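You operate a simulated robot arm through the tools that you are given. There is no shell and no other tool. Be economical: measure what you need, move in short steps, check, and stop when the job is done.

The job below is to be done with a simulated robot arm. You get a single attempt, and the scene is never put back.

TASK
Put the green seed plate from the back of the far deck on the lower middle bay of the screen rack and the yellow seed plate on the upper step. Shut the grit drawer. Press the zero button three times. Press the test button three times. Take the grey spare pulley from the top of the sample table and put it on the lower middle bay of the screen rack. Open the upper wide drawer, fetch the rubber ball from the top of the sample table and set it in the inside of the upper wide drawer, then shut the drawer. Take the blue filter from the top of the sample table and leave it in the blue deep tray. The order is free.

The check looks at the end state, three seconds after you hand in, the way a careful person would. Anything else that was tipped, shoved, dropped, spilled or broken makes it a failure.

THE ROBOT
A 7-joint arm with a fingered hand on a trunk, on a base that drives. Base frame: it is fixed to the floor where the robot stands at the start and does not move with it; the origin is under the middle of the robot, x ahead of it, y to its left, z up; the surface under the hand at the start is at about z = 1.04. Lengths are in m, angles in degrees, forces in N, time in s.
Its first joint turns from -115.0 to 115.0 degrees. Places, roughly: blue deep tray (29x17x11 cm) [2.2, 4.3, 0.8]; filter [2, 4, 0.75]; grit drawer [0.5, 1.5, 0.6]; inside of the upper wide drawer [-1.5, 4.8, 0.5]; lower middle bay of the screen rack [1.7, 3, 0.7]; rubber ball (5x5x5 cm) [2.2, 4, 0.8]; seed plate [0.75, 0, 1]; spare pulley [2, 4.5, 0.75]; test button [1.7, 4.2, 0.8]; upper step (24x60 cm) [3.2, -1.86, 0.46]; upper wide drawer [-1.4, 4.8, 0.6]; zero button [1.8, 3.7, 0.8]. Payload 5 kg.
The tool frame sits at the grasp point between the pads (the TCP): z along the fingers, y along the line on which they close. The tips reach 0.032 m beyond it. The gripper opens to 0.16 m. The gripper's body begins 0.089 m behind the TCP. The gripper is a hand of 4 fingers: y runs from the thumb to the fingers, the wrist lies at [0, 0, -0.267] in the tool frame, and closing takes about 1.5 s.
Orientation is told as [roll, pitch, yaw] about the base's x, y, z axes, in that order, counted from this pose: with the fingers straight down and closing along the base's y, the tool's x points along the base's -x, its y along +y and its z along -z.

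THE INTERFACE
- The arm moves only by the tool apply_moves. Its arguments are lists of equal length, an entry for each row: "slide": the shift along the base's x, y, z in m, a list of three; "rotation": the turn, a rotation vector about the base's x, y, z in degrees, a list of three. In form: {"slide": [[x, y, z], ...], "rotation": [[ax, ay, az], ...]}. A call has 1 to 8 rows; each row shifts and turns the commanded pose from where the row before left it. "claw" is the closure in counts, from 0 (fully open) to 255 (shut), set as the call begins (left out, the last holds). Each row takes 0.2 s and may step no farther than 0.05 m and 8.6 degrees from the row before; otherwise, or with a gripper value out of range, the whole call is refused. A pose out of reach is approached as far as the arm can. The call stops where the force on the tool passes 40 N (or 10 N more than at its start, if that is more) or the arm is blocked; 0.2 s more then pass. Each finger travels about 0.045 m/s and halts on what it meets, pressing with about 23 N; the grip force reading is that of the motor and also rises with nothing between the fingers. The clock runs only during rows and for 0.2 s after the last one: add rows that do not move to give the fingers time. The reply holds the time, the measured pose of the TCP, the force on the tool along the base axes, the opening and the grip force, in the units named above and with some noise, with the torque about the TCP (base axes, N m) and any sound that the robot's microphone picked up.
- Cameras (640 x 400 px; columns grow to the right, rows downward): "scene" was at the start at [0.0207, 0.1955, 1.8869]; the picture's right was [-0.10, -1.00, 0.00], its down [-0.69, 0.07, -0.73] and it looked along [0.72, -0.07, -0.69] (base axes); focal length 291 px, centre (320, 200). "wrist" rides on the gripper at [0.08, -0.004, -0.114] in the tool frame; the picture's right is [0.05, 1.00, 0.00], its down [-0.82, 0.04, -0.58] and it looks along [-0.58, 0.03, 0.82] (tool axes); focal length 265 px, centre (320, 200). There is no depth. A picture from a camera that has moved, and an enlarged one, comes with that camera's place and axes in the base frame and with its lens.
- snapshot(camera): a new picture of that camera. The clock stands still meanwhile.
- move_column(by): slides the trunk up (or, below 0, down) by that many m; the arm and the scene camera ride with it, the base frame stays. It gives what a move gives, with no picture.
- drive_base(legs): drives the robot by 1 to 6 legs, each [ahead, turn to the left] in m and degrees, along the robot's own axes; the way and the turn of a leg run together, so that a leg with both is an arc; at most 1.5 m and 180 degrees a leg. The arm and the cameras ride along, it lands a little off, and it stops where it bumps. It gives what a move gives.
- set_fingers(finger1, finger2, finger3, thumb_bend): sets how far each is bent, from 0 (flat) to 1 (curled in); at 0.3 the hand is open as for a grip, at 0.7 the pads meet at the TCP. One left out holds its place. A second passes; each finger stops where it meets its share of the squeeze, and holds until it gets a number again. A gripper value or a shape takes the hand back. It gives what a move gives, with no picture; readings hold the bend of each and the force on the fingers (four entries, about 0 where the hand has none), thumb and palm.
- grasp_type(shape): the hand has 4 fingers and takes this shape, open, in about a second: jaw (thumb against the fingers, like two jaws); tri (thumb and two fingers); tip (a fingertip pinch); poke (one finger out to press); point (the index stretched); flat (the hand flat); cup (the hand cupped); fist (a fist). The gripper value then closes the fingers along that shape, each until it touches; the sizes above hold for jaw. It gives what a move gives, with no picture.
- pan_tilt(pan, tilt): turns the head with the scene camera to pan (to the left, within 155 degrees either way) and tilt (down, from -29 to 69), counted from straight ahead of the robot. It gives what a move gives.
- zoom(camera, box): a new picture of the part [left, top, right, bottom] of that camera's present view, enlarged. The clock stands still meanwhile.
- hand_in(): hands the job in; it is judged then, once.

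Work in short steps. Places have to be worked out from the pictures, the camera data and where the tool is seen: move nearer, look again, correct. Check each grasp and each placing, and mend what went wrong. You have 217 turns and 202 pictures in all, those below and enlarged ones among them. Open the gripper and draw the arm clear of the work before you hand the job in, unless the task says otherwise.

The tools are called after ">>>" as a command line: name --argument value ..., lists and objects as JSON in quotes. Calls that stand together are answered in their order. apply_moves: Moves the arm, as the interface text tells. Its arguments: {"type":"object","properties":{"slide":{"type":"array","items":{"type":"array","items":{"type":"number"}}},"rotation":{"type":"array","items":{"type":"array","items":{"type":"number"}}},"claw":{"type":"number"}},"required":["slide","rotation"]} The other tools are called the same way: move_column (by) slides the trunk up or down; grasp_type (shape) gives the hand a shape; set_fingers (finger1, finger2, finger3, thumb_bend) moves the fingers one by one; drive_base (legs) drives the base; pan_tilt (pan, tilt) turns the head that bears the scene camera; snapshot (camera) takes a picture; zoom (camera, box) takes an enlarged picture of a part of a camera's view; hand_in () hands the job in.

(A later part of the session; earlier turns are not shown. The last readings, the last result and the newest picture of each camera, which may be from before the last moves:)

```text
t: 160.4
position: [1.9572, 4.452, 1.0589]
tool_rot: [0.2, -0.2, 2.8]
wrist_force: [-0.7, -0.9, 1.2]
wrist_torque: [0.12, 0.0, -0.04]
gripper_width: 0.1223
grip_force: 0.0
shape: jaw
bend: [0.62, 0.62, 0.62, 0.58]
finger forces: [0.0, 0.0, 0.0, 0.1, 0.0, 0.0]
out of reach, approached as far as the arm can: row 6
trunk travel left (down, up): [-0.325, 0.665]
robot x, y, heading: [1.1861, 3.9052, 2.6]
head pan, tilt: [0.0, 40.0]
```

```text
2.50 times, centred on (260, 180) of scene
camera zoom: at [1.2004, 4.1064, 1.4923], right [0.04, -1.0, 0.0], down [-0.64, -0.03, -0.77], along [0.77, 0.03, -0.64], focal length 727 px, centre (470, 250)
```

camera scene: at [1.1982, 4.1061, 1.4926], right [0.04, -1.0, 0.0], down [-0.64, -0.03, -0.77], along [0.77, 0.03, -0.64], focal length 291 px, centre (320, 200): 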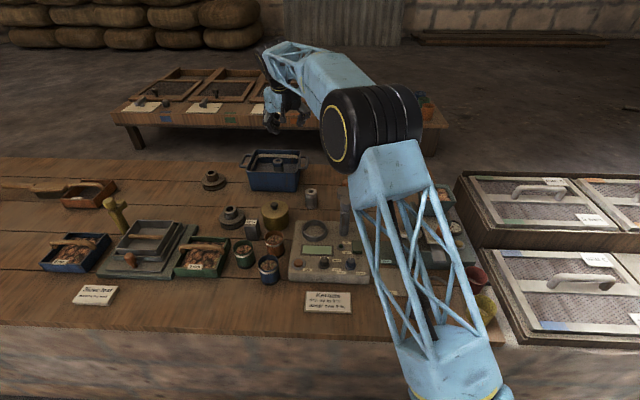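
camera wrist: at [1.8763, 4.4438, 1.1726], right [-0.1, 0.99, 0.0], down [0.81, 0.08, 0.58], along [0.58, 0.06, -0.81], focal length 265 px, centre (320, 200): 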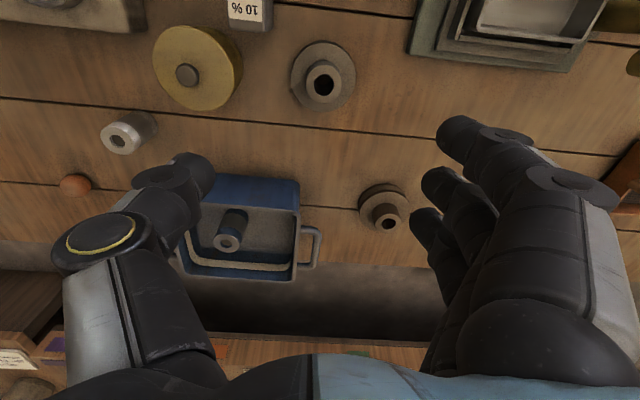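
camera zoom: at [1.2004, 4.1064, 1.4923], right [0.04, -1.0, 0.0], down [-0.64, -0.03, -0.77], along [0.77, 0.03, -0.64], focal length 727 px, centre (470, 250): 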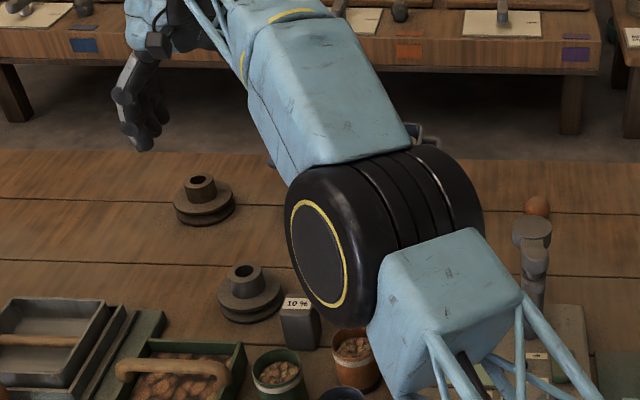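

The grey pulley is at (1.954, 4.457). Descend over its hub.

>>> apply_moves --slide '[[-0.002, 0.004, -0.045], [0, 0, -0.045], [0, 0, -0.045], [0, 0, -0.045], [0, 0, -0.02], [0, 0, 0]]' --rotation '[[0, 0, 0], [0, 0, 0], [0, 0, 0], [0, 0, 0], [0, 0, 0], [0, 0, 0]]' --claw 100

>>> snapshot --camera "wrist"

>>> zoom --camera "scene" --box '[190, 130, 330, 260]'

```text
t: 161.8
position: [1.9544, 4.4578, 0.8553]
tool_rot: [0.1, -0.1, 2.7]
wrist_force: [0.5, -0.3, -0.1]
wrist_torque: [0.02, -0.02, 0.02]
gripper_width: 0.0976
grip_force: 0.1
shape: jaw
bend: [0.71, 0.71, 0.71, 0.69]
finger forces: [0.0, 0.0, 0.0, 0.0, 0.0, 0.0]
trunk travel left (down, up): [-0.325, 0.665]
robot x, y, heading: [1.1887, 3.899, 2.5]
head pan, tilt: [0.0, 40.0]
```

```text
114 pictures are left
camera wrist: at [1.8753, 4.4488, 0.9689], right [-0.1, 0.99, 0.0], down [0.81, 0.08, 0.58], along [0.58, 0.06, -0.81], focal length 265 px, centre (320, 200)
```

wrist: 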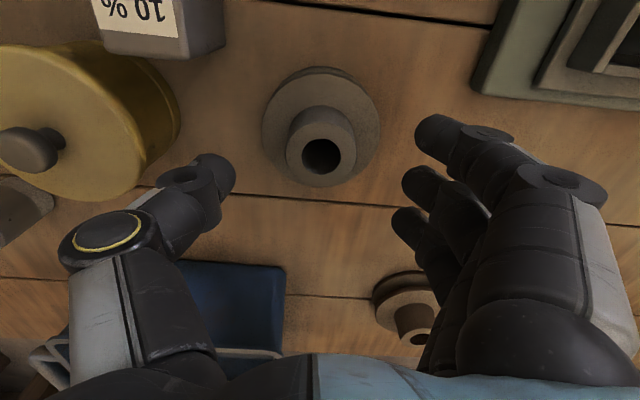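

```text
3.08 times, centred on (260, 195) of scene
camera zoom: at [1.2012, 4.108, 1.492], right [0.04, -1.0, 0.0], down [-0.64, -0.03, -0.77], along [0.77, 0.03, -0.64], focal length 895 px, centre (505, 215)
```

zoom: 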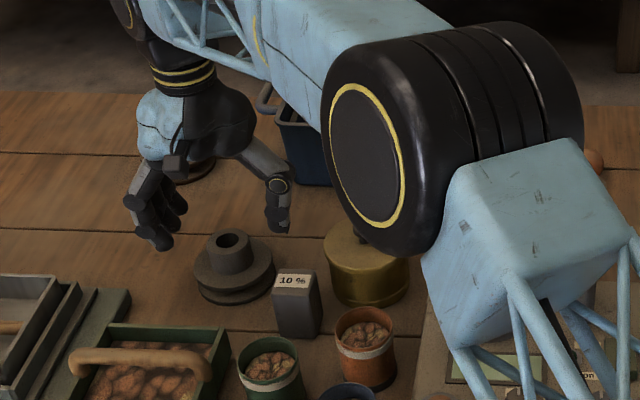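

Well aligned. Lower 2.7 cm and close on the hub.

>>> apply_moves --slide '[[0, 0, -0.014], [0, 0, -0.013], [0, 0, 0]]' --rotation '[[0, 0, 0], [0, 0, 0], [0, 0, 0]]'

>>> apply_moves --slide '[[0, 0, 0], [0, 0, 0], [0, 0, 0], [0, 0, 0], [0, 0, 0], [0, 0, 0], [0, 0, 0]]' --rotation '[[0, 0, 0], [0, 0, 0], [0, 0, 0], [0, 0, 0], [0, 0, 0], [0, 0, 0], [0, 0, 0]]' --claw 255

>>> snapshot --camera "wrist"

>>> zoom --camera "scene" --box '[190, 130, 330, 260]'

```text
t: 162.6
position: [1.956, 4.4573, 0.8293]
tool_rot: [0.1, -0.1, 2.8]
wrist_force: [0.5, 0.3, -0.6]
wrist_torque: [0.01, -0.08, -0.02]
gripper_width: 0.098
grip_force: 0.1
shape: jaw
bend: [0.71, 0.71, 0.71, 0.69]
finger forces: [0.1, 0.1, 0.0, 0.0, 0.0, 0.0]
trunk travel left (down, up): [-0.325, 0.665]
robot x, y, heading: [1.1861, 3.8997, 2.5]
head pan, tilt: [0.0, 40.0]
```

```text
t: 164.2
position: [1.955, 4.4573, 0.8286]
tool_rot: [0.1, -0.1, 2.8]
wrist_force: [-1.1, -2.7, -0.6]
wrist_torque: [0.05, 0.0, -0.1]
gripper_width: 0.0255
grip_force: 22.9
shape: jaw
bend: [0.71, 0.73, 0.68, 0.7]
finger forces: [7.4, 8.0, 0.0, 0.0, 18.7, 0.0]
trunk travel left (down, up): [-0.325, 0.665]
robot x, y, heading: [1.187, 3.9062, 2.5]
head pan, tilt: [0.0, 40.0]
```

```text
112 pictures are left
camera wrist: at [1.8754, 4.4479, 0.942], right [-0.1, 0.99, 0.0], down [0.81, 0.08, 0.58], along [0.58, 0.06, -0.82], focal length 265 px, centre (320, 200)
```

wrist: 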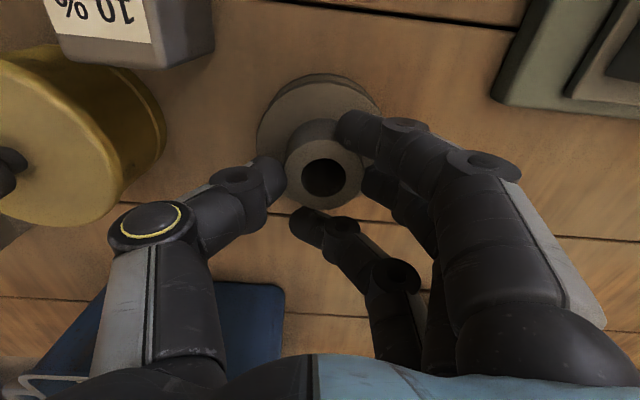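

```text
3.08 times, centred on (260, 195) of scene
camera zoom: at [1.2012, 4.1078, 1.492], right [0.04, -1.0, 0.0], down [-0.64, -0.03, -0.77], along [0.77, 0.03, -0.64], focal length 895 px, centre (505, 215)
```

zoom: 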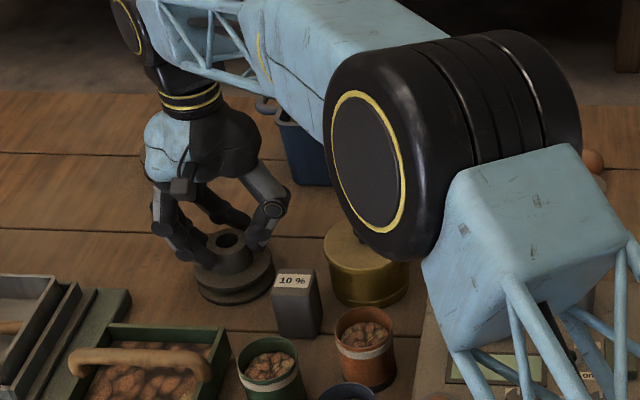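

Hub held by two fingers and the thumb. Lift and check.

>>> apply_moves --slide '[[0, 0, 0.015], [0, 0, 0.03], [0, 0, 0.04], [0, 0, 0.04], [0, 0, 0.04], [0, 0, 0.04], [0, 0, 0.04]]' --rotation '[[0, 0, 0], [0, 0, 0], [0, 0, 0], [0, 0, 0], [0, 0, 0], [0, 0, 0], [0, 0, 0]]'

>>> zoom --camera "scene" --box '[160, 60, 360, 260]'

```text
t: 165.8
position: [1.9497, 4.4526, 1.0737]
tool_rot: [0.1, -0.2, 2.7]
wrist_force: [-1.3, -0.8, -10.0]
wrist_torque: [0.01, 0.0, -0.04]
gripper_width: 0.024
grip_force: 23.4
shape: jaw
bend: [0.71, 0.72, 0.68, 0.7]
finger forces: [10.0, 8.1, 0.1, 0.0, 18.2, 0.1]
out of reach, approached as far as the arm can: row 7
trunk travel left (down, up): [-0.325, 0.665]
robot x, y, heading: [1.1832, 3.9037, 2.6]
head pan, tilt: [0.0, 40.0]
```

```text
2.00 times, centred on (260, 160) of scene
camera zoom: at [1.2008, 4.1071, 1.4922], right [0.04, -1.0, 0.0], down [-0.64, -0.03, -0.77], along [0.77, 0.03, -0.64], focal length 582 px, centre (440, 280)
```

zoom: 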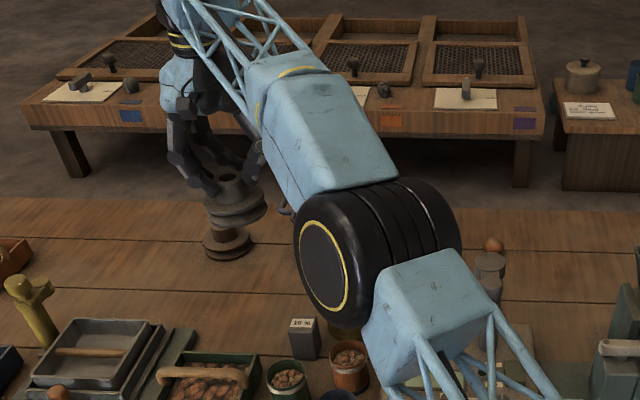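

The pulley is held. Raise the trunk a bit, retract, and drive back to the rack.

>>> move_column --by 0.1

>>> apply_moves --slide '[[-0.03, -0.038, 0], [-0.03, -0.038, 0], [-0.03, -0.038, 0], [-0.03, -0.038, 0], [-0.03, -0.038, 0], [-0.03, -0.038, 0], [-0.03, -0.038, 0], [-0.03, -0.038, 0]]' --rotation '[[0, 0, 0], [0, 0, 0], [0, 0, 0], [0, 0, 0], [0, 0, 0], [0, 0, 0], [0, 0, 0], [0, 0, 0]]'

>>> apply_moves --slide '[[-0.025, -0.035, 0], [-0.025, -0.035, 0], [-0.025, -0.035, 0]]' --rotation '[[0, 0, 0], [0, 0, 0], [0, 0, 0]]'

>>> drive_base --legs '[[-0.25, 0], [0, -91], [1.2, 0], [0, 89]]'

>>> pan_tilt --pan 10 --tilt 45

>>> snapshot --camera "scene"

```text
t: 167.2
position: [1.9502, 4.4528, 1.1697]
tool_rot: [0.1, 0.0, 2.8]
wrist_force: [-0.3, 0.8, -11.9]
wrist_torque: [0.0, -0.04, -0.02]
gripper_width: 0.0238
grip_force: 23.1
shape: jaw
bend: [0.71, 0.72, 0.68, 0.7]
finger forces: [9.7, 8.7, 0.1, 0.1, 17.8, 0.0]
trunk travel left (down, up): [-0.425, 0.565]
robot x, y, heading: [1.1872, 3.9055, 2.7]
head pan, tilt: [0.0, 40.0]
```

```text
t: 169.0
position: [1.7096, 4.146, 1.171]
tool_rot: [0.1, -0.2, 2.9]
wrist_force: [0.6, 0.3, -11.6]
wrist_torque: [0.04, -0.16, -0.01]
gripper_width: 0.0235
grip_force: 23.1
shape: jaw
bend: [0.7, 0.72, 0.68, 0.7]
finger forces: [12.0, 9.8, 0.1, 0.1, 18.1, 0.0]
trunk travel left (down, up): [-0.425, 0.565]
robot x, y, heading: [1.1878, 3.9048, 2.6]
head pan, tilt: [0.0, 40.0]
```

```text
t: 169.8
position: [1.6358, 4.0428, 1.1712]
tool_rot: [0.2, -0.1, 2.8]
wrist_force: [-0.3, 0.4, -11.6]
wrist_torque: [0.02, -0.1, -0.01]
gripper_width: 0.0232
grip_force: 23.0
shape: jaw
bend: [0.7, 0.72, 0.68, 0.7]
finger forces: [11.6, 7.5, 0.0, 0.1, 16.7, 0.0]
trunk travel left (down, up): [-0.425, 0.565]
robot x, y, heading: [1.1836, 3.9034, 2.6]
head pan, tilt: [0.0, 40.0]
```

```text
t: 185.4
position: [1.4182, 2.8018, 1.1702]
tool_rot: [0.2, -0.2, 0.5]
wrist_force: [-0.2, 0.0, 0.3]
wrist_torque: [0.01, -0.01, 0.02]
gripper_width: 0.0143
grip_force: 23.4
shape: jaw
bend: [0.73, 0.75, 0.68, 0.74]
finger forces: [0.1, 0.0, 0.0, 0.0, 0.0, 0.0]
trunk travel left (down, up): [-0.425, 0.565]
robot x, y, heading: [0.9609, 2.6808, 0.3]
head pan, tilt: [0.0, 40.0]
```

```text
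t: 186.1
position: [1.4169, 2.8007, 1.1719]
tool_rot: [0.0, -0.2, 0.7]
wrist_force: [-0.2, -0.6, 0.1]
wrist_torque: [0.0, -0.03, -0.02]
gripper_width: 0.014
grip_force: 22.4
shape: jaw
bend: [0.73, 0.75, 0.68, 0.74]
finger forces: [0.1, 0.0, 0.0, 0.0, 0.0, 0.1]
trunk travel left (down, up): [-0.425, 0.565]
robot x, y, heading: [0.9601, 2.6828, 0.7]
head pan, tilt: [10.0, 45.0]
```

```text
109 pictures are left
camera scene: at [0.9804, 2.8973, 1.5848], right [0.18, -0.98, 0.0], down [-0.7, -0.13, -0.71], along [0.7, 0.13, -0.71], focal length 291 px, centre (320, 200)
```

scene: 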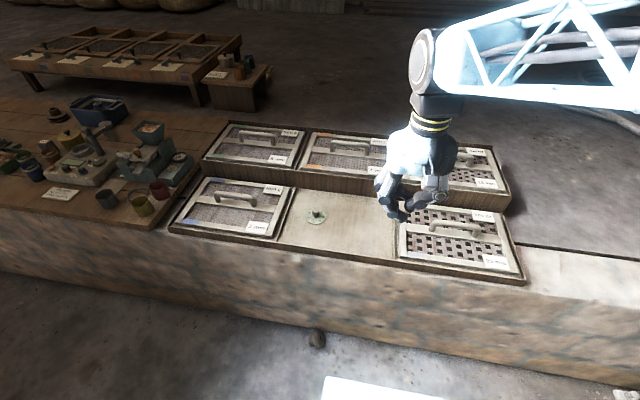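

The pulley slipped out during the drive and lies on the floor by the wall. I'll look at it closely to retrieve it.

>>> zoom --camera "scene" --box '[260, 290, 400, 390]'

>>> pan_tilt --pan 35 --tilt 65

>>> snapshot --camera "scene"

```text
4.00 times, centred on (330, 340) of scene
camera zoom: at [0.9804, 2.8973, 1.5848], right [0.18, -0.98, 0.0], down [-0.7, -0.13, -0.71], along [0.7, 0.13, -0.71], focal length 1163 px, centre (280, -360)
```

zoom: 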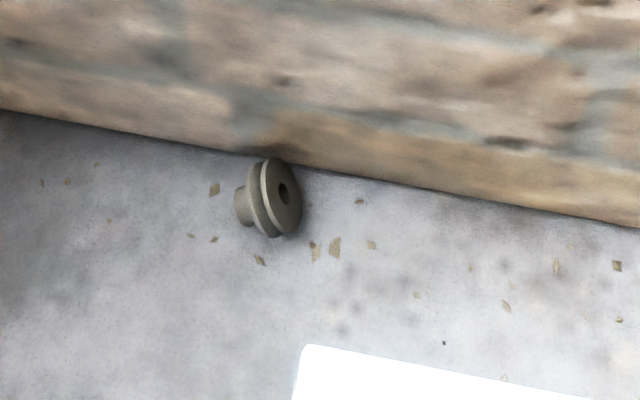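

```text
t: 187.0
position: [1.4177, 2.8013, 1.171]
tool_rot: [0.0, -0.3, 0.6]
wrist_force: [0.0, 0.7, -0.6]
wrist_torque: [0.03, 0.01, -0.02]
gripper_width: 0.0142
grip_force: 23.4
shape: jaw
bend: [0.73, 0.75, 0.68, 0.74]
finger forces: [0.0, 0.0, 0.0, 0.0, 0.0, 0.1]
trunk travel left (down, up): [-0.425, 0.565]
robot x, y, heading: [0.963, 2.6771, 0.6]
head pan, tilt: [35.0, 65.0]
```

```text
107 pictures are left
camera scene: at [0.9499, 2.9179, 1.5597], right [0.58, -0.82, 0.0], down [-0.74, -0.52, -0.42], along [0.35, 0.24, -0.91], focal length 291 px, centre (320, 200)
```

scene: 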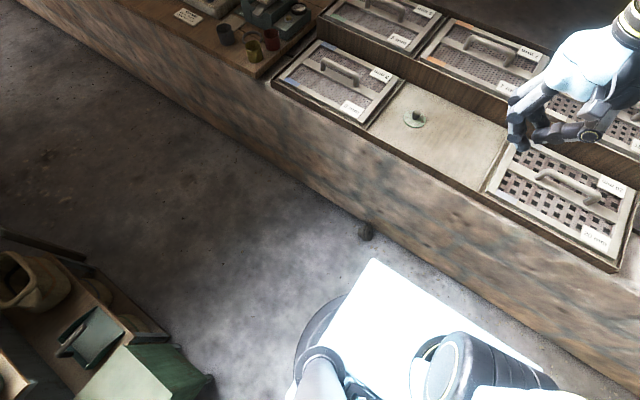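

The pulley stands on its rim at about (1.52, 3.0), hub pointing +y, next to the wall. Plan: tip it flat hub-up with a finger push, regrasp, and place it directly. Lower the trunk fully and look with the wrist camera.

>>> move_column --by -0.42

>>> apply_moves --slide '[[0, 0.04, 0], [0, 0.04, 0], [0, 0.04, 0], [0, 0.04, -0.03], [0, 0.04, -0.03], [0, 0.03, -0.04], [0, 0, -0.05], [0, 0, -0.05]]' --rotation '[[0, -5, 0], [0, -5, 0], [0, -5, 0], [0, -5, 0], [0, 0, 0], [0, 0, 0], [0, 0, 0], [0, 0, 0]]'

>>> snapshot --camera "wrist"

>>> snapshot --camera "scene"

```text
refused: -0.42 is not a number from -0.4 to 0.4
```

```text
t: 188.8
position: [1.4163, 3.0316, 0.9712]
tool_rot: [-0.1, -20.2, 0.7]
wrist_force: [0.5, -0.2, -0.3]
wrist_torque: [0.02, 0.0, 0.01]
gripper_width: 0.0141
grip_force: 23.2
shape: jaw
bend: [0.73, 0.75, 0.68, 0.74]
finger forces: [0.1, 0.1, 0.0, 0.0, 0.0, 0.0]
trunk travel left (down, up): [-0.425, 0.565]
robot x, y, heading: [0.9661, 2.6799, 0.2]
head pan, tilt: [35.0, 65.0]
```

```text
106 pictures are left
camera wrist: at [1.3029, 3.0263, 1.0504], right [-0.06, 1.0, -0.02], down [0.57, 0.05, 0.82], along [0.82, 0.04, -0.57], focal length 265 px, centre (320, 200)
```

wrist: 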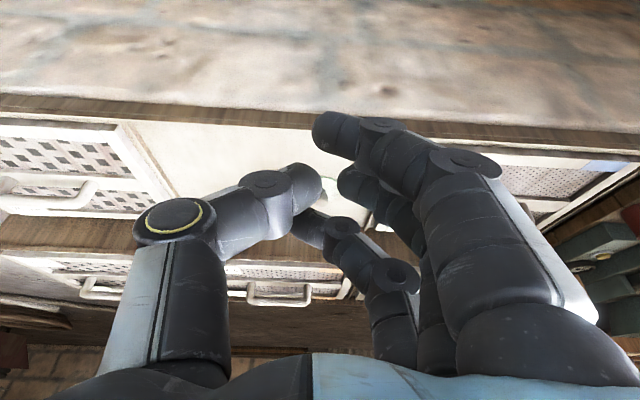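

```text
105 pictures are left
camera scene: at [0.9499, 2.9182, 1.5597], right [0.58, -0.82, 0.0], down [-0.74, -0.52, -0.42], along [0.34, 0.24, -0.91], focal length 291 px, centre (320, 200)
```

scene: 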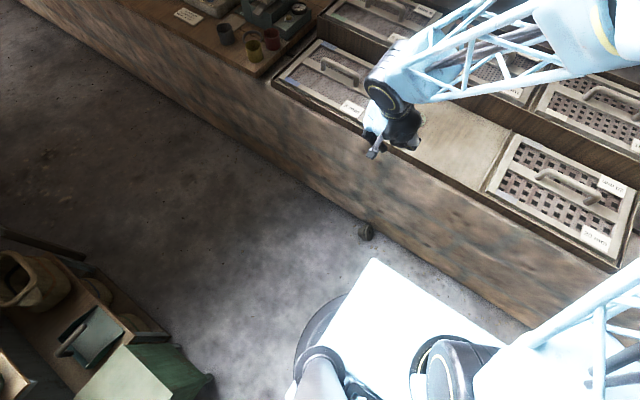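

I'll back up 0.17 m to give the elbow room, then lower the trunk.

>>> drive_base --legs '[[-0.17, 0]]'

>>> move_column --by -0.3

>>> snapshot --camera "wrist"

>>> pan_tilt --pan 15 --tilt 50

>>> snapshot --camera "scene"

```text
t: 190.2
position: [1.2462, 3.0323, 0.9717]
tool_rot: [0.0, -20.1, 0.8]
wrist_force: [-0.1, -0.2, 0.2]
wrist_torque: [-0.02, -0.01, 0.01]
gripper_width: 0.0143
grip_force: 22.3
shape: jaw
bend: [0.73, 0.75, 0.68, 0.74]
finger forces: [0.0, 0.1, 0.0, 0.1, 0.0, 0.0]
trunk travel left (down, up): [-0.425, 0.565]
robot x, y, heading: [0.7913, 2.6798, 0.8]
head pan, tilt: [35.0, 65.0]
```

```text
t: 193.2
position: [1.2452, 3.0308, 0.6704]
tool_rot: [-0.2, -20.2, 0.8]
wrist_force: [0.2, 0.2, 0.0]
wrist_torque: [0.02, 0.02, -0.01]
gripper_width: 0.0141
grip_force: 22.8
shape: jaw
bend: [0.73, 0.75, 0.68, 0.74]
finger forces: [0.0, 0.0, 0.0, 0.0, 0.0, 0.0]
trunk travel left (down, up): [-0.125, 0.865]
robot x, y, heading: [0.7937, 2.68, 0.4]
head pan, tilt: [35.0, 65.0]
```

```text
104 pictures are left
camera wrist: at [1.1313, 3.0252, 0.7509], right [-0.06, 1.0, -0.02], down [0.57, 0.05, 0.82], along [0.82, 0.04, -0.57], focal length 265 px, centre (320, 200)
```

wrist: 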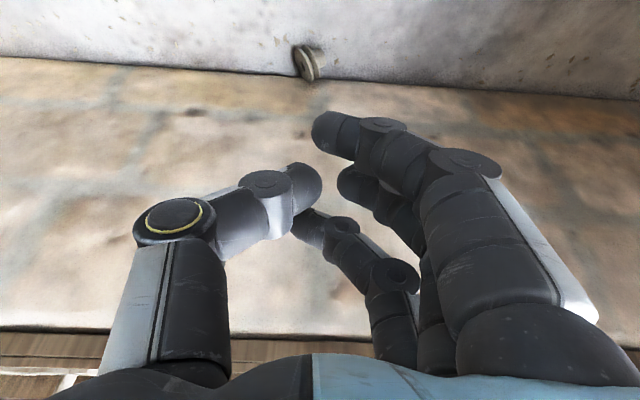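

```text
t: 194.1
position: [1.245, 3.0321, 0.6719]
tool_rot: [-0.1, -20.1, 0.9]
wrist_force: [0.3, -0.7, -0.1]
wrist_torque: [-0.03, 0.0, 0.01]
gripper_width: 0.0142
grip_force: 22.8
shape: jaw
bend: [0.73, 0.75, 0.68, 0.74]
finger forces: [0.1, 0.0, 0.1, 0.1, 0.0, 0.0]
trunk travel left (down, up): [-0.125, 0.865]
robot x, y, heading: [0.7923, 2.6766, 0.3]
head pan, tilt: [15.0, 50.0]
```

```text
103 pictures are left
camera scene: at [0.8032, 2.902, 1.2778], right [0.27, -0.96, 0.0], down [-0.74, -0.21, -0.64], along [0.62, 0.17, -0.77], focal length 291 px, centre (320, 200)
```

scene: 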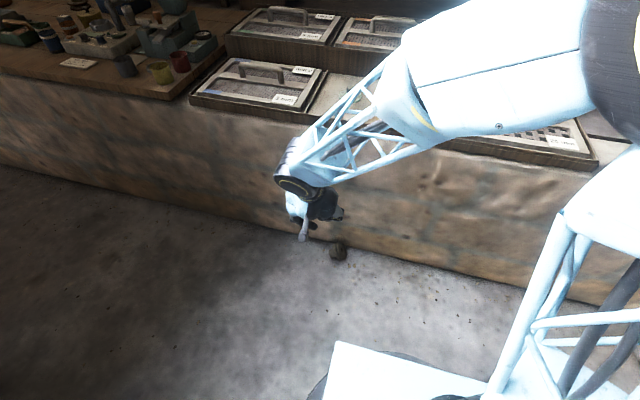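

>>> zoom --camera "wrist" --box '[250, 20, 380, 110]'

```text
4.44 times, centred on (315, 65) of wrist
camera zoom: at [1.1313, 3.0252, 0.7509], right [-0.06, 1.0, -0.02], down [0.57, 0.05, 0.82], along [0.82, 0.04, -0.57], focal length 1180 px, centre (342, 800)
```

zoom: 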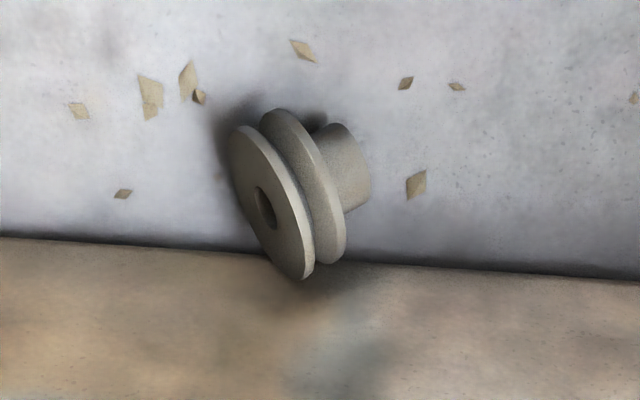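

The pulley's hub points +y and slightly toward me. I'll open the jaw, straddle it, and nudge its top toward -y with the fingers so it lies flat hub-up.

>>> move_column --by -0.12

>>> apply_moves --slide '[[0.03, -0.004, -0.038], [0.03, -0.004, -0.038], [0.03, -0.004, -0.038], [0.03, -0.004, -0.038], [0.03, -0.004, -0.038], [0.03, -0.004, -0.038], [0.02, -0.004, -0.04], [0.01, -0.004, -0.045]]' --rotation '[[0, 0, 0], [0, 0, 0], [0, 0, 0], [0, 0, 0], [0, 0, 0], [0, 0, 0], [0, 0, 0], [0, 0, 0]]' --claw 0

>>> snapshot --camera "wrist"

>>> snapshot --camera "scene"

```text
t: 195.6
position: [1.2452, 3.0297, 0.5519]
tool_rot: [-0.1, -20.2, 0.9]
wrist_force: [-0.3, -0.1, 0.5]
wrist_torque: [0.01, 0.0, -0.02]
gripper_width: 0.0141
grip_force: 23.3
shape: jaw
bend: [0.73, 0.75, 0.68, 0.74]
finger forces: [0.0, 0.1, 0.1, 0.0, 0.0, 0.1]
trunk travel left (down, up): [-0.005, 0.985]
robot x, y, heading: [0.7933, 2.6789, 0.3]
head pan, tilt: [15.0, 50.0]
```

```text
t: 197.4
position: [1.4567, 2.9982, 0.2394]
tool_rot: [-0.2, -20.1, 0.7]
wrist_force: [0.4, -0.3, 1.0]
wrist_torque: [0.02, 0.02, -0.05]
gripper_width: 0.1598
grip_force: 0.0
shape: jaw
bend: [0.3, 0.3, 0.3, 0.3]
finger forces: [0.0, 0.0, 0.1, 0.0, 0.2, 0.0]
trunk travel left (down, up): [-0.005, 0.985]
robot x, y, heading: [0.7901, 2.6803, 0.3]
head pan, tilt: [15.0, 50.0]
```

```text
101 pictures are left
camera wrist: at [1.3418, 2.9923, 0.3186], right [-0.06, 1.0, -0.02], down [0.57, 0.05, 0.82], along [0.82, 0.04, -0.57], focal length 265 px, centre (320, 200)
```

wrist: 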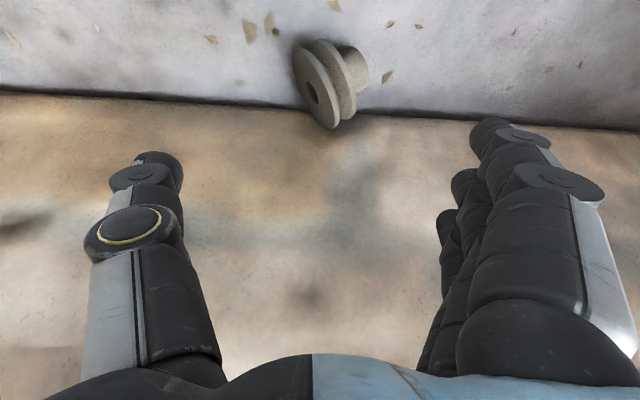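

```text
100 pictures are left
camera scene: at [0.8036, 2.9019, 1.1579], right [0.27, -0.96, 0.0], down [-0.74, -0.2, -0.64], along [0.62, 0.17, -0.77], focal length 291 px, centre (320, 200)
```

scene: 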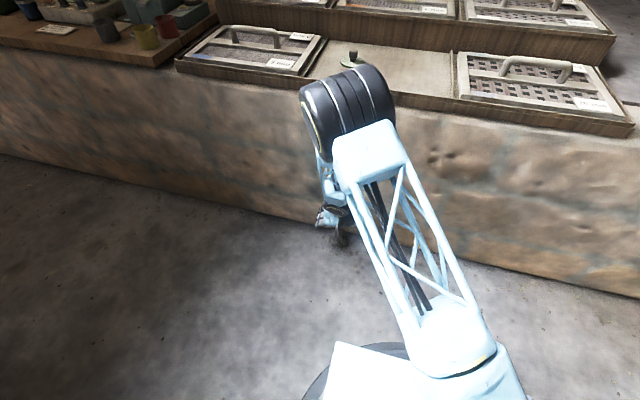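

Straddling it. Descend so the fingertips are just above hub height.

>>> apply_moves --slide '[[0.01, 0.003, -0.04], [0.012, 0.003, -0.045], [0.02, 0, -0.042]]' --rotation '[[0, 0, 0], [0, 0, 0], [0, 0, 0]]'

>>> snapshot --camera "wrist"

>>> zoom --camera "scene" --box '[260, 50, 460, 270]'

```text
t: 198.2
position: [1.4977, 3.0065, 0.1145]
tool_rot: [-0.1, -20.2, 0.8]
wrist_force: [0.5, 1.1, 1.2]
wrist_torque: [-0.07, 0.07, -0.05]
gripper_width: 0.1601
grip_force: 0.1
shape: jaw
bend: [0.3, 0.3, 0.3, 0.3]
finger forces: [0.0, 0.0, 0.0, 0.1, 0.0, 0.1]
trunk travel left (down, up): [-0.005, 0.985]
robot x, y, heading: [0.7901, 2.6795, 0.5]
head pan, tilt: [15.0, 50.0]
```

```text
99 pictures are left
camera wrist: at [1.3832, 2.9997, 0.1927], right [-0.06, 1.0, -0.02], down [0.57, 0.05, 0.82], along [0.82, 0.04, -0.57], focal length 265 px, centre (320, 200)
```

wrist: 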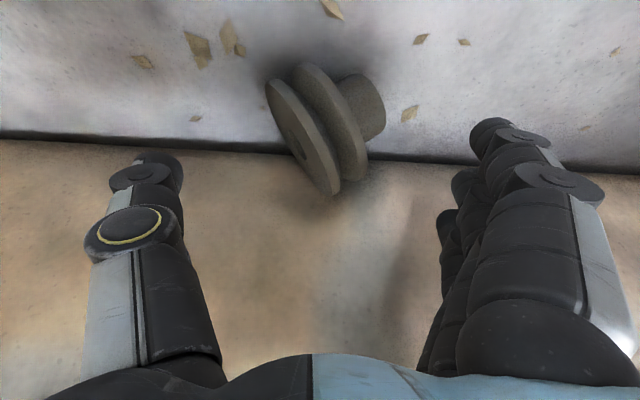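

```text
1.82 times, centred on (360, 160) of scene
camera zoom: at [0.8033, 2.902, 1.158], right [0.27, -0.96, 0.0], down [-0.74, -0.2, -0.64], along [0.62, 0.17, -0.77], focal length 529 px, centre (247, 273)
```

zoom: 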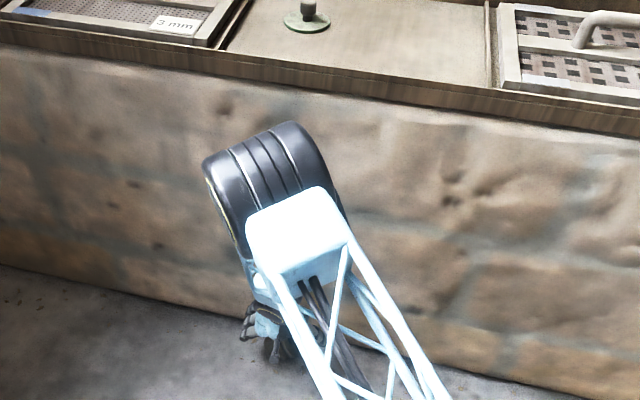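

Push toward -y gently.

>>> apply_moves --slide '[[0, -0.02, 0], [0, -0.02, 0], [0, -0.015, 0], [0, -0.01, 0], [0, -0.01, 0], [0, -0.01, 0]]' --rotation '[[0, 0, 0], [0, 0, 0], [0, 0, 0], [0, 0, 0], [0, 0, 0], [0, 0, 0]]'

>>> snapshot --camera "wrist"

```text
t: 199.6
position: [1.497, 2.9212, 0.1132]
tool_rot: [-0.2, -20.2, 0.9]
wrist_force: [0.3, 3.0, 2.1]
wrist_torque: [0.25, -0.01, -0.05]
gripper_width: 0.1603
grip_force: 0.0
shape: jaw
bend: [0.3, 0.26, 0.3, 0.3]
finger forces: [0.0, 2.6, 0.0, 0.1, 0.0, 0.1]
trunk travel left (down, up): [-0.005, 0.985]
robot x, y, heading: [0.7897, 2.6805, 0.5]
head pan, tilt: [15.0, 50.0]
```

```text
97 pictures are left
camera wrist: at [1.3837, 2.9145, 0.1918], right [-0.06, 1.0, -0.02], down [0.57, 0.05, 0.82], along [0.82, 0.04, -0.57], focal length 265 px, centre (320, 200)
```

wrist: 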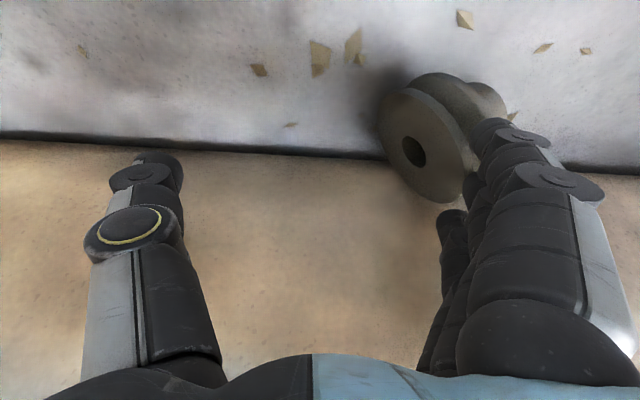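

It is in contact with ~3 N and still standing. Keep pushing.

>>> apply_moves --slide '[[0, -0.012, 0], [0, -0.012, 0], [0, -0.012, 0]]' --rotation '[[0, 0, 0], [0, 0, 0], [0, 0, 0]]'

>>> snapshot --camera "wrist"

```text
t: 200.4
position: [1.4986, 2.8834, 0.1142]
tool_rot: [-0.1, -20.2, 0.7]
wrist_force: [-0.1, -0.7, 14.5]
wrist_torque: [1.42, -0.12, -0.07]
gripper_width: 0.1602
grip_force: 0.1
shape: jaw
bend: [0.29, 0.26, 0.3, 0.3]
finger forces: [0.6, 14.0, 0.0, 0.0, 0.0, 0.0]
trunk travel left (down, up): [-0.005, 0.985]
robot x, y, heading: [0.7902, 2.6819, 0.7]
head pan, tilt: [15.0, 50.0]
```

```text
96 pictures are left
camera wrist: at [1.3837, 2.8774, 0.1918], right [-0.06, 1.0, -0.02], down [0.56, 0.05, 0.82], along [0.82, 0.04, -0.57], focal length 265 px, centre (320, 200)
```

wrist: 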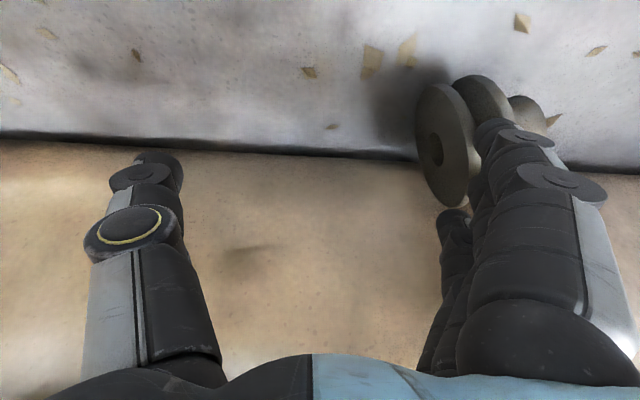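

The fingertip is riding on top of the rim. Raise slightly and continue pushing.

>>> apply_moves --slide '[[0, 0, 0.006], [0, -0.012, 0], [0, -0.012, 0], [0, -0.012, 0]]' --rotation '[[0, 0, 0], [0, 0, 0], [0, 0, 0], [0, 0, 0]]'

>>> snapshot --camera "wrist"

```text
t: 201.4
position: [1.4977, 2.8492, 0.1176]
tool_rot: [-0.1, -20.2, 0.8]
wrist_force: [0.0, -0.5, 0.5]
wrist_torque: [-0.01, 0.03, 0.02]
gripper_width: 0.1601
grip_force: 0.0
shape: jaw
bend: [0.3, 0.3, 0.3, 0.3]
finger forces: [0.0, 0.0, 0.1, 0.0, 0.0, 0.0]
trunk travel left (down, up): [-0.005, 0.985]
robot x, y, heading: [0.7954, 2.6763, 0.7]
head pan, tilt: [15.0, 50.0]
```

```text
95 pictures are left
camera wrist: at [1.3835, 2.8424, 0.197], right [-0.06, 1.0, -0.02], down [0.57, 0.05, 0.82], along [0.82, 0.04, -0.57], focal length 265 px, centre (320, 200)
```

wrist: 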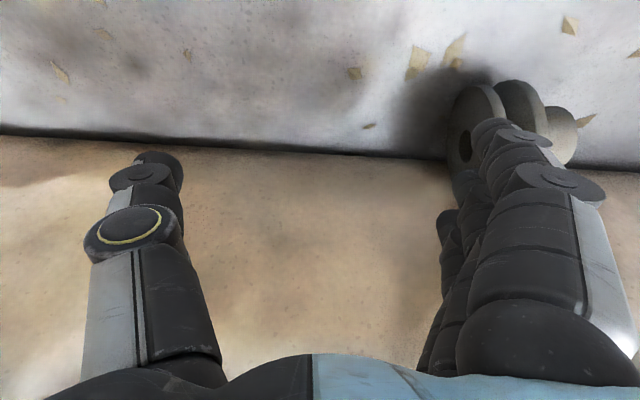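

It slid instead of tipping. New plan: grip it axially, drag it away from the wall, then regrasp around the hub. First rise and re-centre over it.

>>> apply_moves --slide '[[0, 0, 0.04], [0, 0.03, 0.04], [0, 0.045, 0], [0, 0.045, 0]]' --rotation '[[0, 0, 0], [0, 0, 0], [0, 0, 0], [0, 0, 0]]'

>>> snapshot --camera "wrist"

```text
t: 202.4
position: [1.4968, 2.967, 0.1969]
tool_rot: [-0.1, -20.1, 0.7]
wrist_force: [0.9, 0.3, 0.1]
wrist_torque: [0.09, 0.03, 0.03]
gripper_width: 0.1596
grip_force: 0.2
shape: jaw
bend: [0.3, 0.3, 0.3, 0.3]
finger forces: [0.0, 0.0, 0.1, 0.0, 0.0, 0.0]
trunk travel left (down, up): [-0.005, 0.985]
robot x, y, heading: [0.7915, 2.6798, 0.4]
head pan, tilt: [15.0, 50.0]
```

```text
94 pictures are left
camera wrist: at [1.3824, 2.961, 0.2768], right [-0.06, 1.0, -0.02], down [0.57, 0.05, 0.82], along [0.82, 0.04, -0.57], focal length 265 px, centre (320, 200)
```

wrist: 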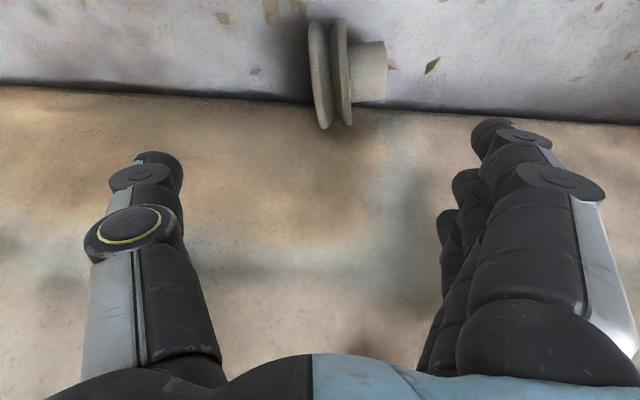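

The pulley is now aligned with y, spanning y 2.958–3.024 at x≈1.51. Descend around it and close along its axis.

>>> apply_moves --slide '[[0.003, 0.012, -0.04], [0.003, 0.012, -0.04], [0, 0, -0.035]]' --rotation '[[0, 0, 0], [0, 0, 0], [0, 0, 0]]'

>>> apply_moves --slide '[[0, 0, 0], [0, 0, 0], [0, 0, 0], [0, 0, 0], [0, 0, 0], [0, 0, 0], [0, 0, 0], [0, 0, 0]]' --rotation '[[0, 0, 0], [0, 0, 0], [0, 0, 0], [0, 0, 0], [0, 0, 0], [0, 0, 0], [0, 0, 0], [0, 0, 0]]' --claw 255

>>> snapshot --camera "wrist"

```text
t: 203.2
position: [1.5031, 2.9938, 0.0831]
tool_rot: [-0.1, -20.1, 0.8]
wrist_force: [0.9, 0.1, 0.7]
wrist_torque: [-0.01, 0.07, -0.05]
gripper_width: 0.1601
grip_force: 0.1
shape: jaw
bend: [0.3, 0.3, 0.3, 0.3]
finger forces: [0.0, 0.2, 0.0, 0.0, 0.0, 0.1]
trunk travel left (down, up): [-0.005, 0.985]
robot x, y, heading: [0.7883, 2.68, 0.5]
head pan, tilt: [15.0, 50.0]
```

```text
t: 205.0
position: [1.5018, 2.9921, 0.0822]
tool_rot: [-0.2, -20.2, 0.9]
wrist_force: [-0.8, 1.0, 0.7]
wrist_torque: [0.01, 0.0, 0.04]
gripper_width: 0.0494
grip_force: 3.3
shape: jaw
bend: [0.73, 0.73, 0.7, 0.7]
finger forces: [0.8, 0.7, 1.0, 0.0, 2.2, 0.1]
trunk travel left (down, up): [-0.005, 0.985]
robot x, y, heading: [0.7929, 2.6788, 0.6]
head pan, tilt: [15.0, 50.0]
```

```text
93 pictures are left
camera wrist: at [1.3884, 2.9861, 0.1616], right [-0.06, 1.0, -0.02], down [0.57, 0.05, 0.82], along [0.82, 0.04, -0.57], focal length 265 px, centre (320, 200)
```

wrist: 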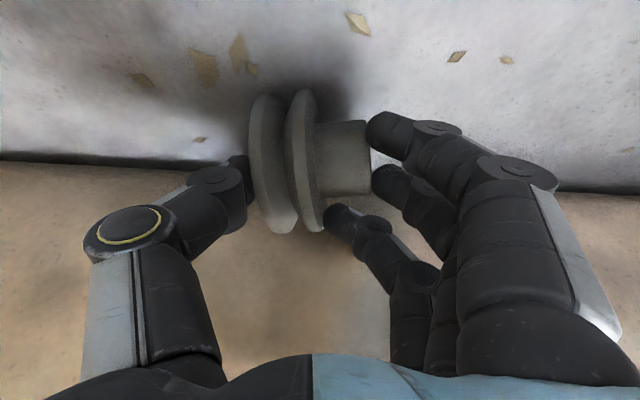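

Nearly closed; finish the squeeze and drag it 12 cm away from the wall.

>>> apply_moves --slide '[[0, 0, 0], [0, 0, 0], [0, 0, 0], [0, 0, 0]]' --rotation '[[0, 0, 0], [0, 0, 0], [0, 0, 0], [0, 0, 0]]'

>>> apply_moves --slide '[[-0.01, 0, 0.003], [-0.02, 0, 0], [-0.02, 0, 0], [-0.02, 0, 0], [-0.02, 0, 0], [-0.02, 0, 0], [-0.02, 0, 0]]' --rotation '[[0, 0, 0], [0, 0, 0], [0, 0, 0], [0, 0, 0], [0, 0, 0], [0, 0, 0], [0, 0, 0]]'

>>> snapshot --camera "wrist"

```text
t: 206.0
position: [1.5027, 2.9927, 0.083]
tool_rot: [-0.2, -20.3, 0.8]
wrist_force: [-3.0, 0.0, 0.9]
wrist_torque: [0.08, 0.2, 0.02]
gripper_width: 0.0455
grip_force: 22.6
shape: jaw
bend: [0.74, 0.73, 0.7, 0.7]
finger forces: [9.4, 6.6, 6.7, 0.0, 19.7, 0.1]
trunk travel left (down, up): [-0.005, 0.985]
robot x, y, heading: [0.7908, 2.6796, 0.7]
head pan, tilt: [15.0, 50.0]
```

```text
t: 207.6
position: [1.3728, 2.9928, 0.0854]
tool_rot: [-0.2, -20.1, 0.8]
wrist_force: [0.2, -0.3, -11.4]
wrist_torque: [0.09, 0.21, -0.02]
gripper_width: 0.0447
grip_force: 23.0
shape: jaw
bend: [0.73, 0.73, 0.7, 0.7]
finger forces: [6.6, 6.7, 5.9, 0.0, 18.9, 0.1]
trunk travel left (down, up): [-0.005, 0.985]
robot x, y, heading: [0.7931, 2.6767, 0.7]
head pan, tilt: [15.0, 50.0]
```

```text
92 pictures are left
camera wrist: at [1.2588, 2.987, 0.1645], right [-0.06, 1.0, -0.02], down [0.57, 0.05, 0.82], along [0.82, 0.04, -0.57], focal length 265 px, centre (320, 200)
```

wrist: 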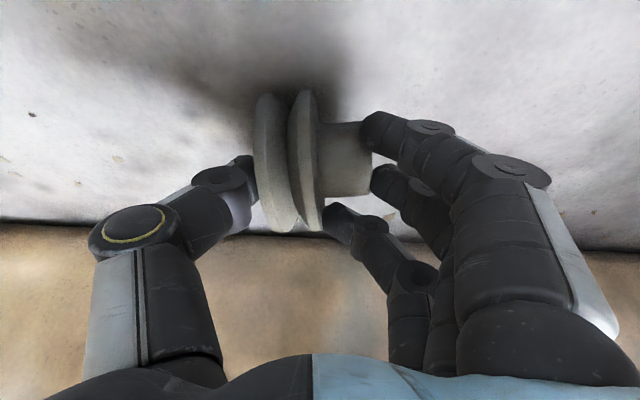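

Now it is held firmly by three fingers and thumb, fully lifted (11 N). I'll carry it straight to the bay: raise the trunk.

>>> move_column --by 0.4

>>> move_column --by 0.35

>>> apply_moves --slide '[[0, 0, 0.02], [0, 0, 0.03], [0, 0, 0.03], [0, 0, 0.03], [0, 0, 0.02]]' --rotation '[[0, 0, 0], [0, 0, 0], [0, 0, 0], [0, 0, 0], [0, 0, 0]]'

>>> snapshot --camera "scene"

```text
t: 211.4
position: [1.3731, 2.994, 0.4865]
tool_rot: [-0.2, -20.0, 0.8]
wrist_force: [0.3, -0.5, -12.6]
wrist_torque: [0.07, 0.17, 0.01]
gripper_width: 0.0443
grip_force: 23.3
shape: jaw
bend: [0.73, 0.73, 0.7, 0.7]
finger forces: [6.6, 6.6, 6.0, 0.1, 18.7, 0.0]
trunk travel left (down, up): [-0.405, 0.585]
robot x, y, heading: [0.7927, 2.6783, 0.5]
head pan, tilt: [15.0, 50.0]
```

```text
t: 214.8
position: [1.374, 2.9953, 0.8349]
tool_rot: [-0.1, -20.1, 0.8]
wrist_force: [0.5, -0.4, -11.5]
wrist_torque: [0.12, 0.21, 0.01]
gripper_width: 0.0447
grip_force: 23.0
shape: jaw
bend: [0.73, 0.73, 0.7, 0.7]
finger forces: [6.7, 6.6, 6.0, 0.0, 18.7, 0.1]
trunk travel left (down, up): [-0.755, 0.235]
robot x, y, heading: [0.7907, 2.6778, 0.6]
head pan, tilt: [15.0, 50.0]
```

```text
t: 216.0
position: [1.3735, 2.9951, 0.9655]
tool_rot: [-0.3, -20.1, 0.9]
wrist_force: [-0.4, -0.4, -12.6]
wrist_torque: [0.08, 0.22, -0.02]
gripper_width: 0.0444
grip_force: 23.0
shape: jaw
bend: [0.73, 0.73, 0.7, 0.7]
finger forces: [6.7, 6.8, 6.0, 0.0, 18.8, 0.1]
trunk travel left (down, up): [-0.755, 0.235]
robot x, y, heading: [0.7918, 2.6768, 0.6]
head pan, tilt: [15.0, 50.0]
```

```text
91 pictures are left
camera scene: at [0.8039, 2.9024, 1.9077], right [0.27, -0.96, 0.0], down [-0.74, -0.2, -0.64], along [0.62, 0.17, -0.77], focal length 291 px, centre (320, 200)
```

scene: 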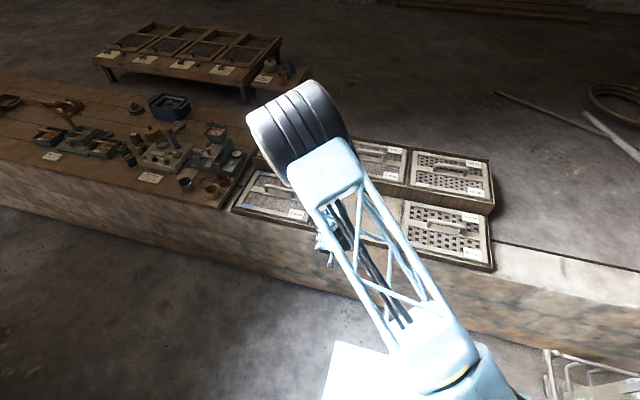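

Grip is steady. Move over the bay.

>>> apply_moves --slide '[[0.02, -0.008, 0], [0.042, -0.017, 0], [0.042, -0.017, 0], [0.042, -0.017, 0], [0.042, -0.017, 0], [0.042, -0.017, 0], [0.042, -0.017, 0], [0.03, -0.012, 0]]' --rotation '[[0, 0, 0], [0, 0, 0], [0, 0, 0], [0, 0, 0], [0, 0, 0], [0, 0, 0], [0, 0, 0], [0, 0, 0]]'

>>> apply_moves --slide '[[0.015, -0.005, 0], [0.01, 0, 0], [0, 0, 0], [0, 0, 0], [0, 0, 0], [0, 0, 0], [0, 0, 0]]' --rotation '[[4, 0, 0], [7, 0, 0], [8, 0, 0], [8, 0, 0], [8, 0, 0], [8, 0, 0], [7, 0, 0]]'

>>> snapshot --camera "wrist"

>>> snapshot --camera "scene"

```text
t: 217.8
position: [1.6758, 2.8693, 0.9651]
tool_rot: [-0.1, -20.1, 0.8]
wrist_force: [-0.7, 1.0, -12.8]
wrist_torque: [0.08, 0.17, 0.01]
gripper_width: 0.0438
grip_force: 23.3
shape: jaw
bend: [0.73, 0.73, 0.7, 0.7]
finger forces: [6.5, 6.8, 6.0, 0.0, 18.7, 0.0]
trunk travel left (down, up): [-0.755, 0.235]
robot x, y, heading: [0.7922, 2.6774, 0.2]
head pan, tilt: [15.0, 50.0]
```

```text
t: 219.4
position: [1.701, 2.8654, 0.9655]
tool_rot: [52.0, -13.4, -15.3]
wrist_force: [-1.5, 0.0, -7.1]
wrist_torque: [-0.15, 0.14, -0.02]
gripper_width: 0.0348
grip_force: 23.3
shape: jaw
bend: [0.75, 0.75, 0.68, 0.71]
finger forces: [0.1, 0.0, 6.7, 0.0, 10.3, 0.0]
trunk travel left (down, up): [-0.755, 0.235]
robot x, y, heading: [0.7903, 2.6797, 0.7]
head pan, tilt: [15.0, 50.0]
```

```text
90 pictures are left
camera wrist: at [1.5868, 2.8013, 1.0125], right [-0.06, 0.65, 0.75], down [0.57, -0.6, 0.57], along [0.82, 0.46, -0.33], focal length 265 px, centre (320, 200)
```

wrist: 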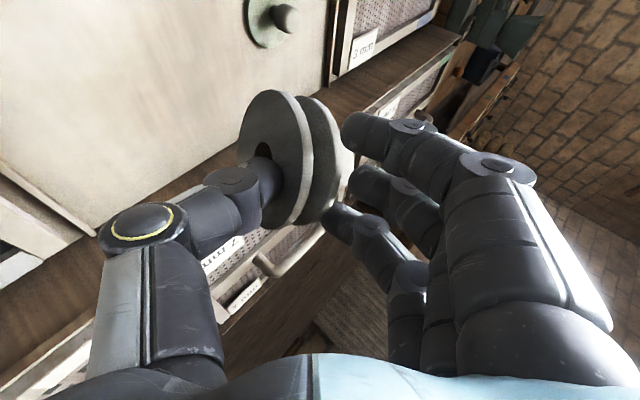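

```text
89 pictures are left
camera scene: at [0.8046, 2.901, 1.9081], right [0.27, -0.96, 0.0], down [-0.74, -0.2, -0.64], along [0.62, 0.17, -0.77], focal length 291 px, centre (320, 200)
```

scene: 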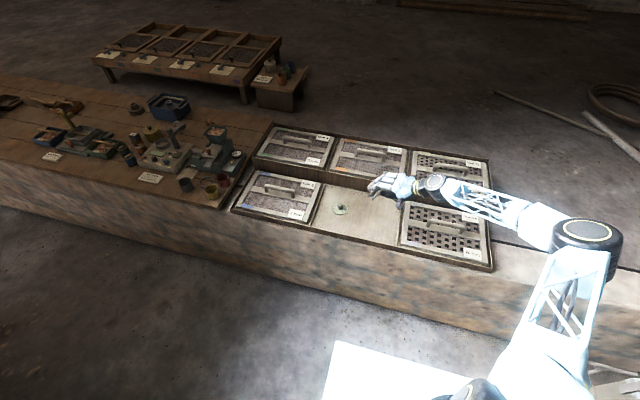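

The pulley is starting to slip in this roll; I'll lower it quickly toward the bay floor.

>>> apply_moves --slide '[[0, 0, -0.045], [0, 0, -0.045], [0, 0, -0.03]]' --rotation '[[0, 0, 0], [0, 0, 0], [0, 0, 0]]'

>>> snapshot --camera "wrist"

>>> zoom --camera "scene" --box '[300, 130, 480, 270]'

```text
t: 220.2
position: [1.7014, 2.8674, 0.8459]
tool_rot: [52.0, -13.4, -15.2]
wrist_force: [-0.1, -0.2, 0.2]
wrist_torque: [0.02, 0.01, 0.06]
gripper_width: 0.0284
grip_force: 22.6
shape: jaw
bend: [0.75, 0.75, 0.72, 0.74]
finger forces: [0.0, 0.1, 0.0, 0.0, 0.1, 0.1]
trunk travel left (down, up): [-0.755, 0.235]
robot x, y, heading: [0.7921, 2.6803, 0.8]
head pan, tilt: [15.0, 50.0]
```

```text
88 pictures are left
camera wrist: at [1.5867, 2.8015, 0.8925], right [-0.06, 0.66, 0.75], down [0.57, -0.6, 0.57], along [0.82, 0.46, -0.33], focal length 265 px, centre (320, 200)
```

wrist: 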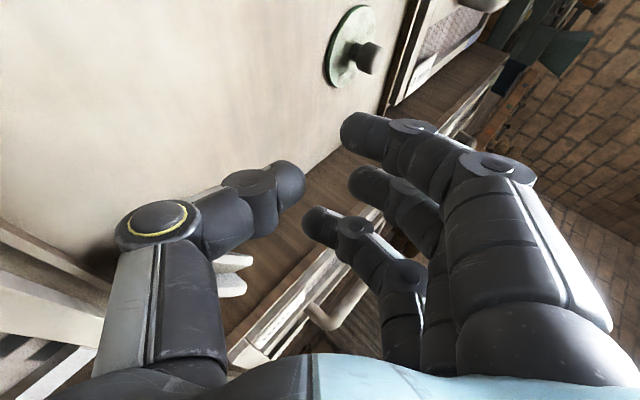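

```text
2.86 times, centred on (390, 200) of scene
camera zoom: at [0.8037, 2.9019, 1.9079], right [0.27, -0.96, 0.0], down [-0.74, -0.2, -0.64], along [0.62, 0.17, -0.77], focal length 831 px, centre (120, 200)
```

zoom: 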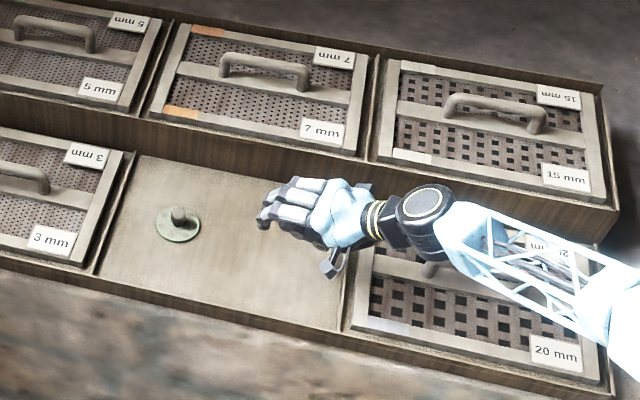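

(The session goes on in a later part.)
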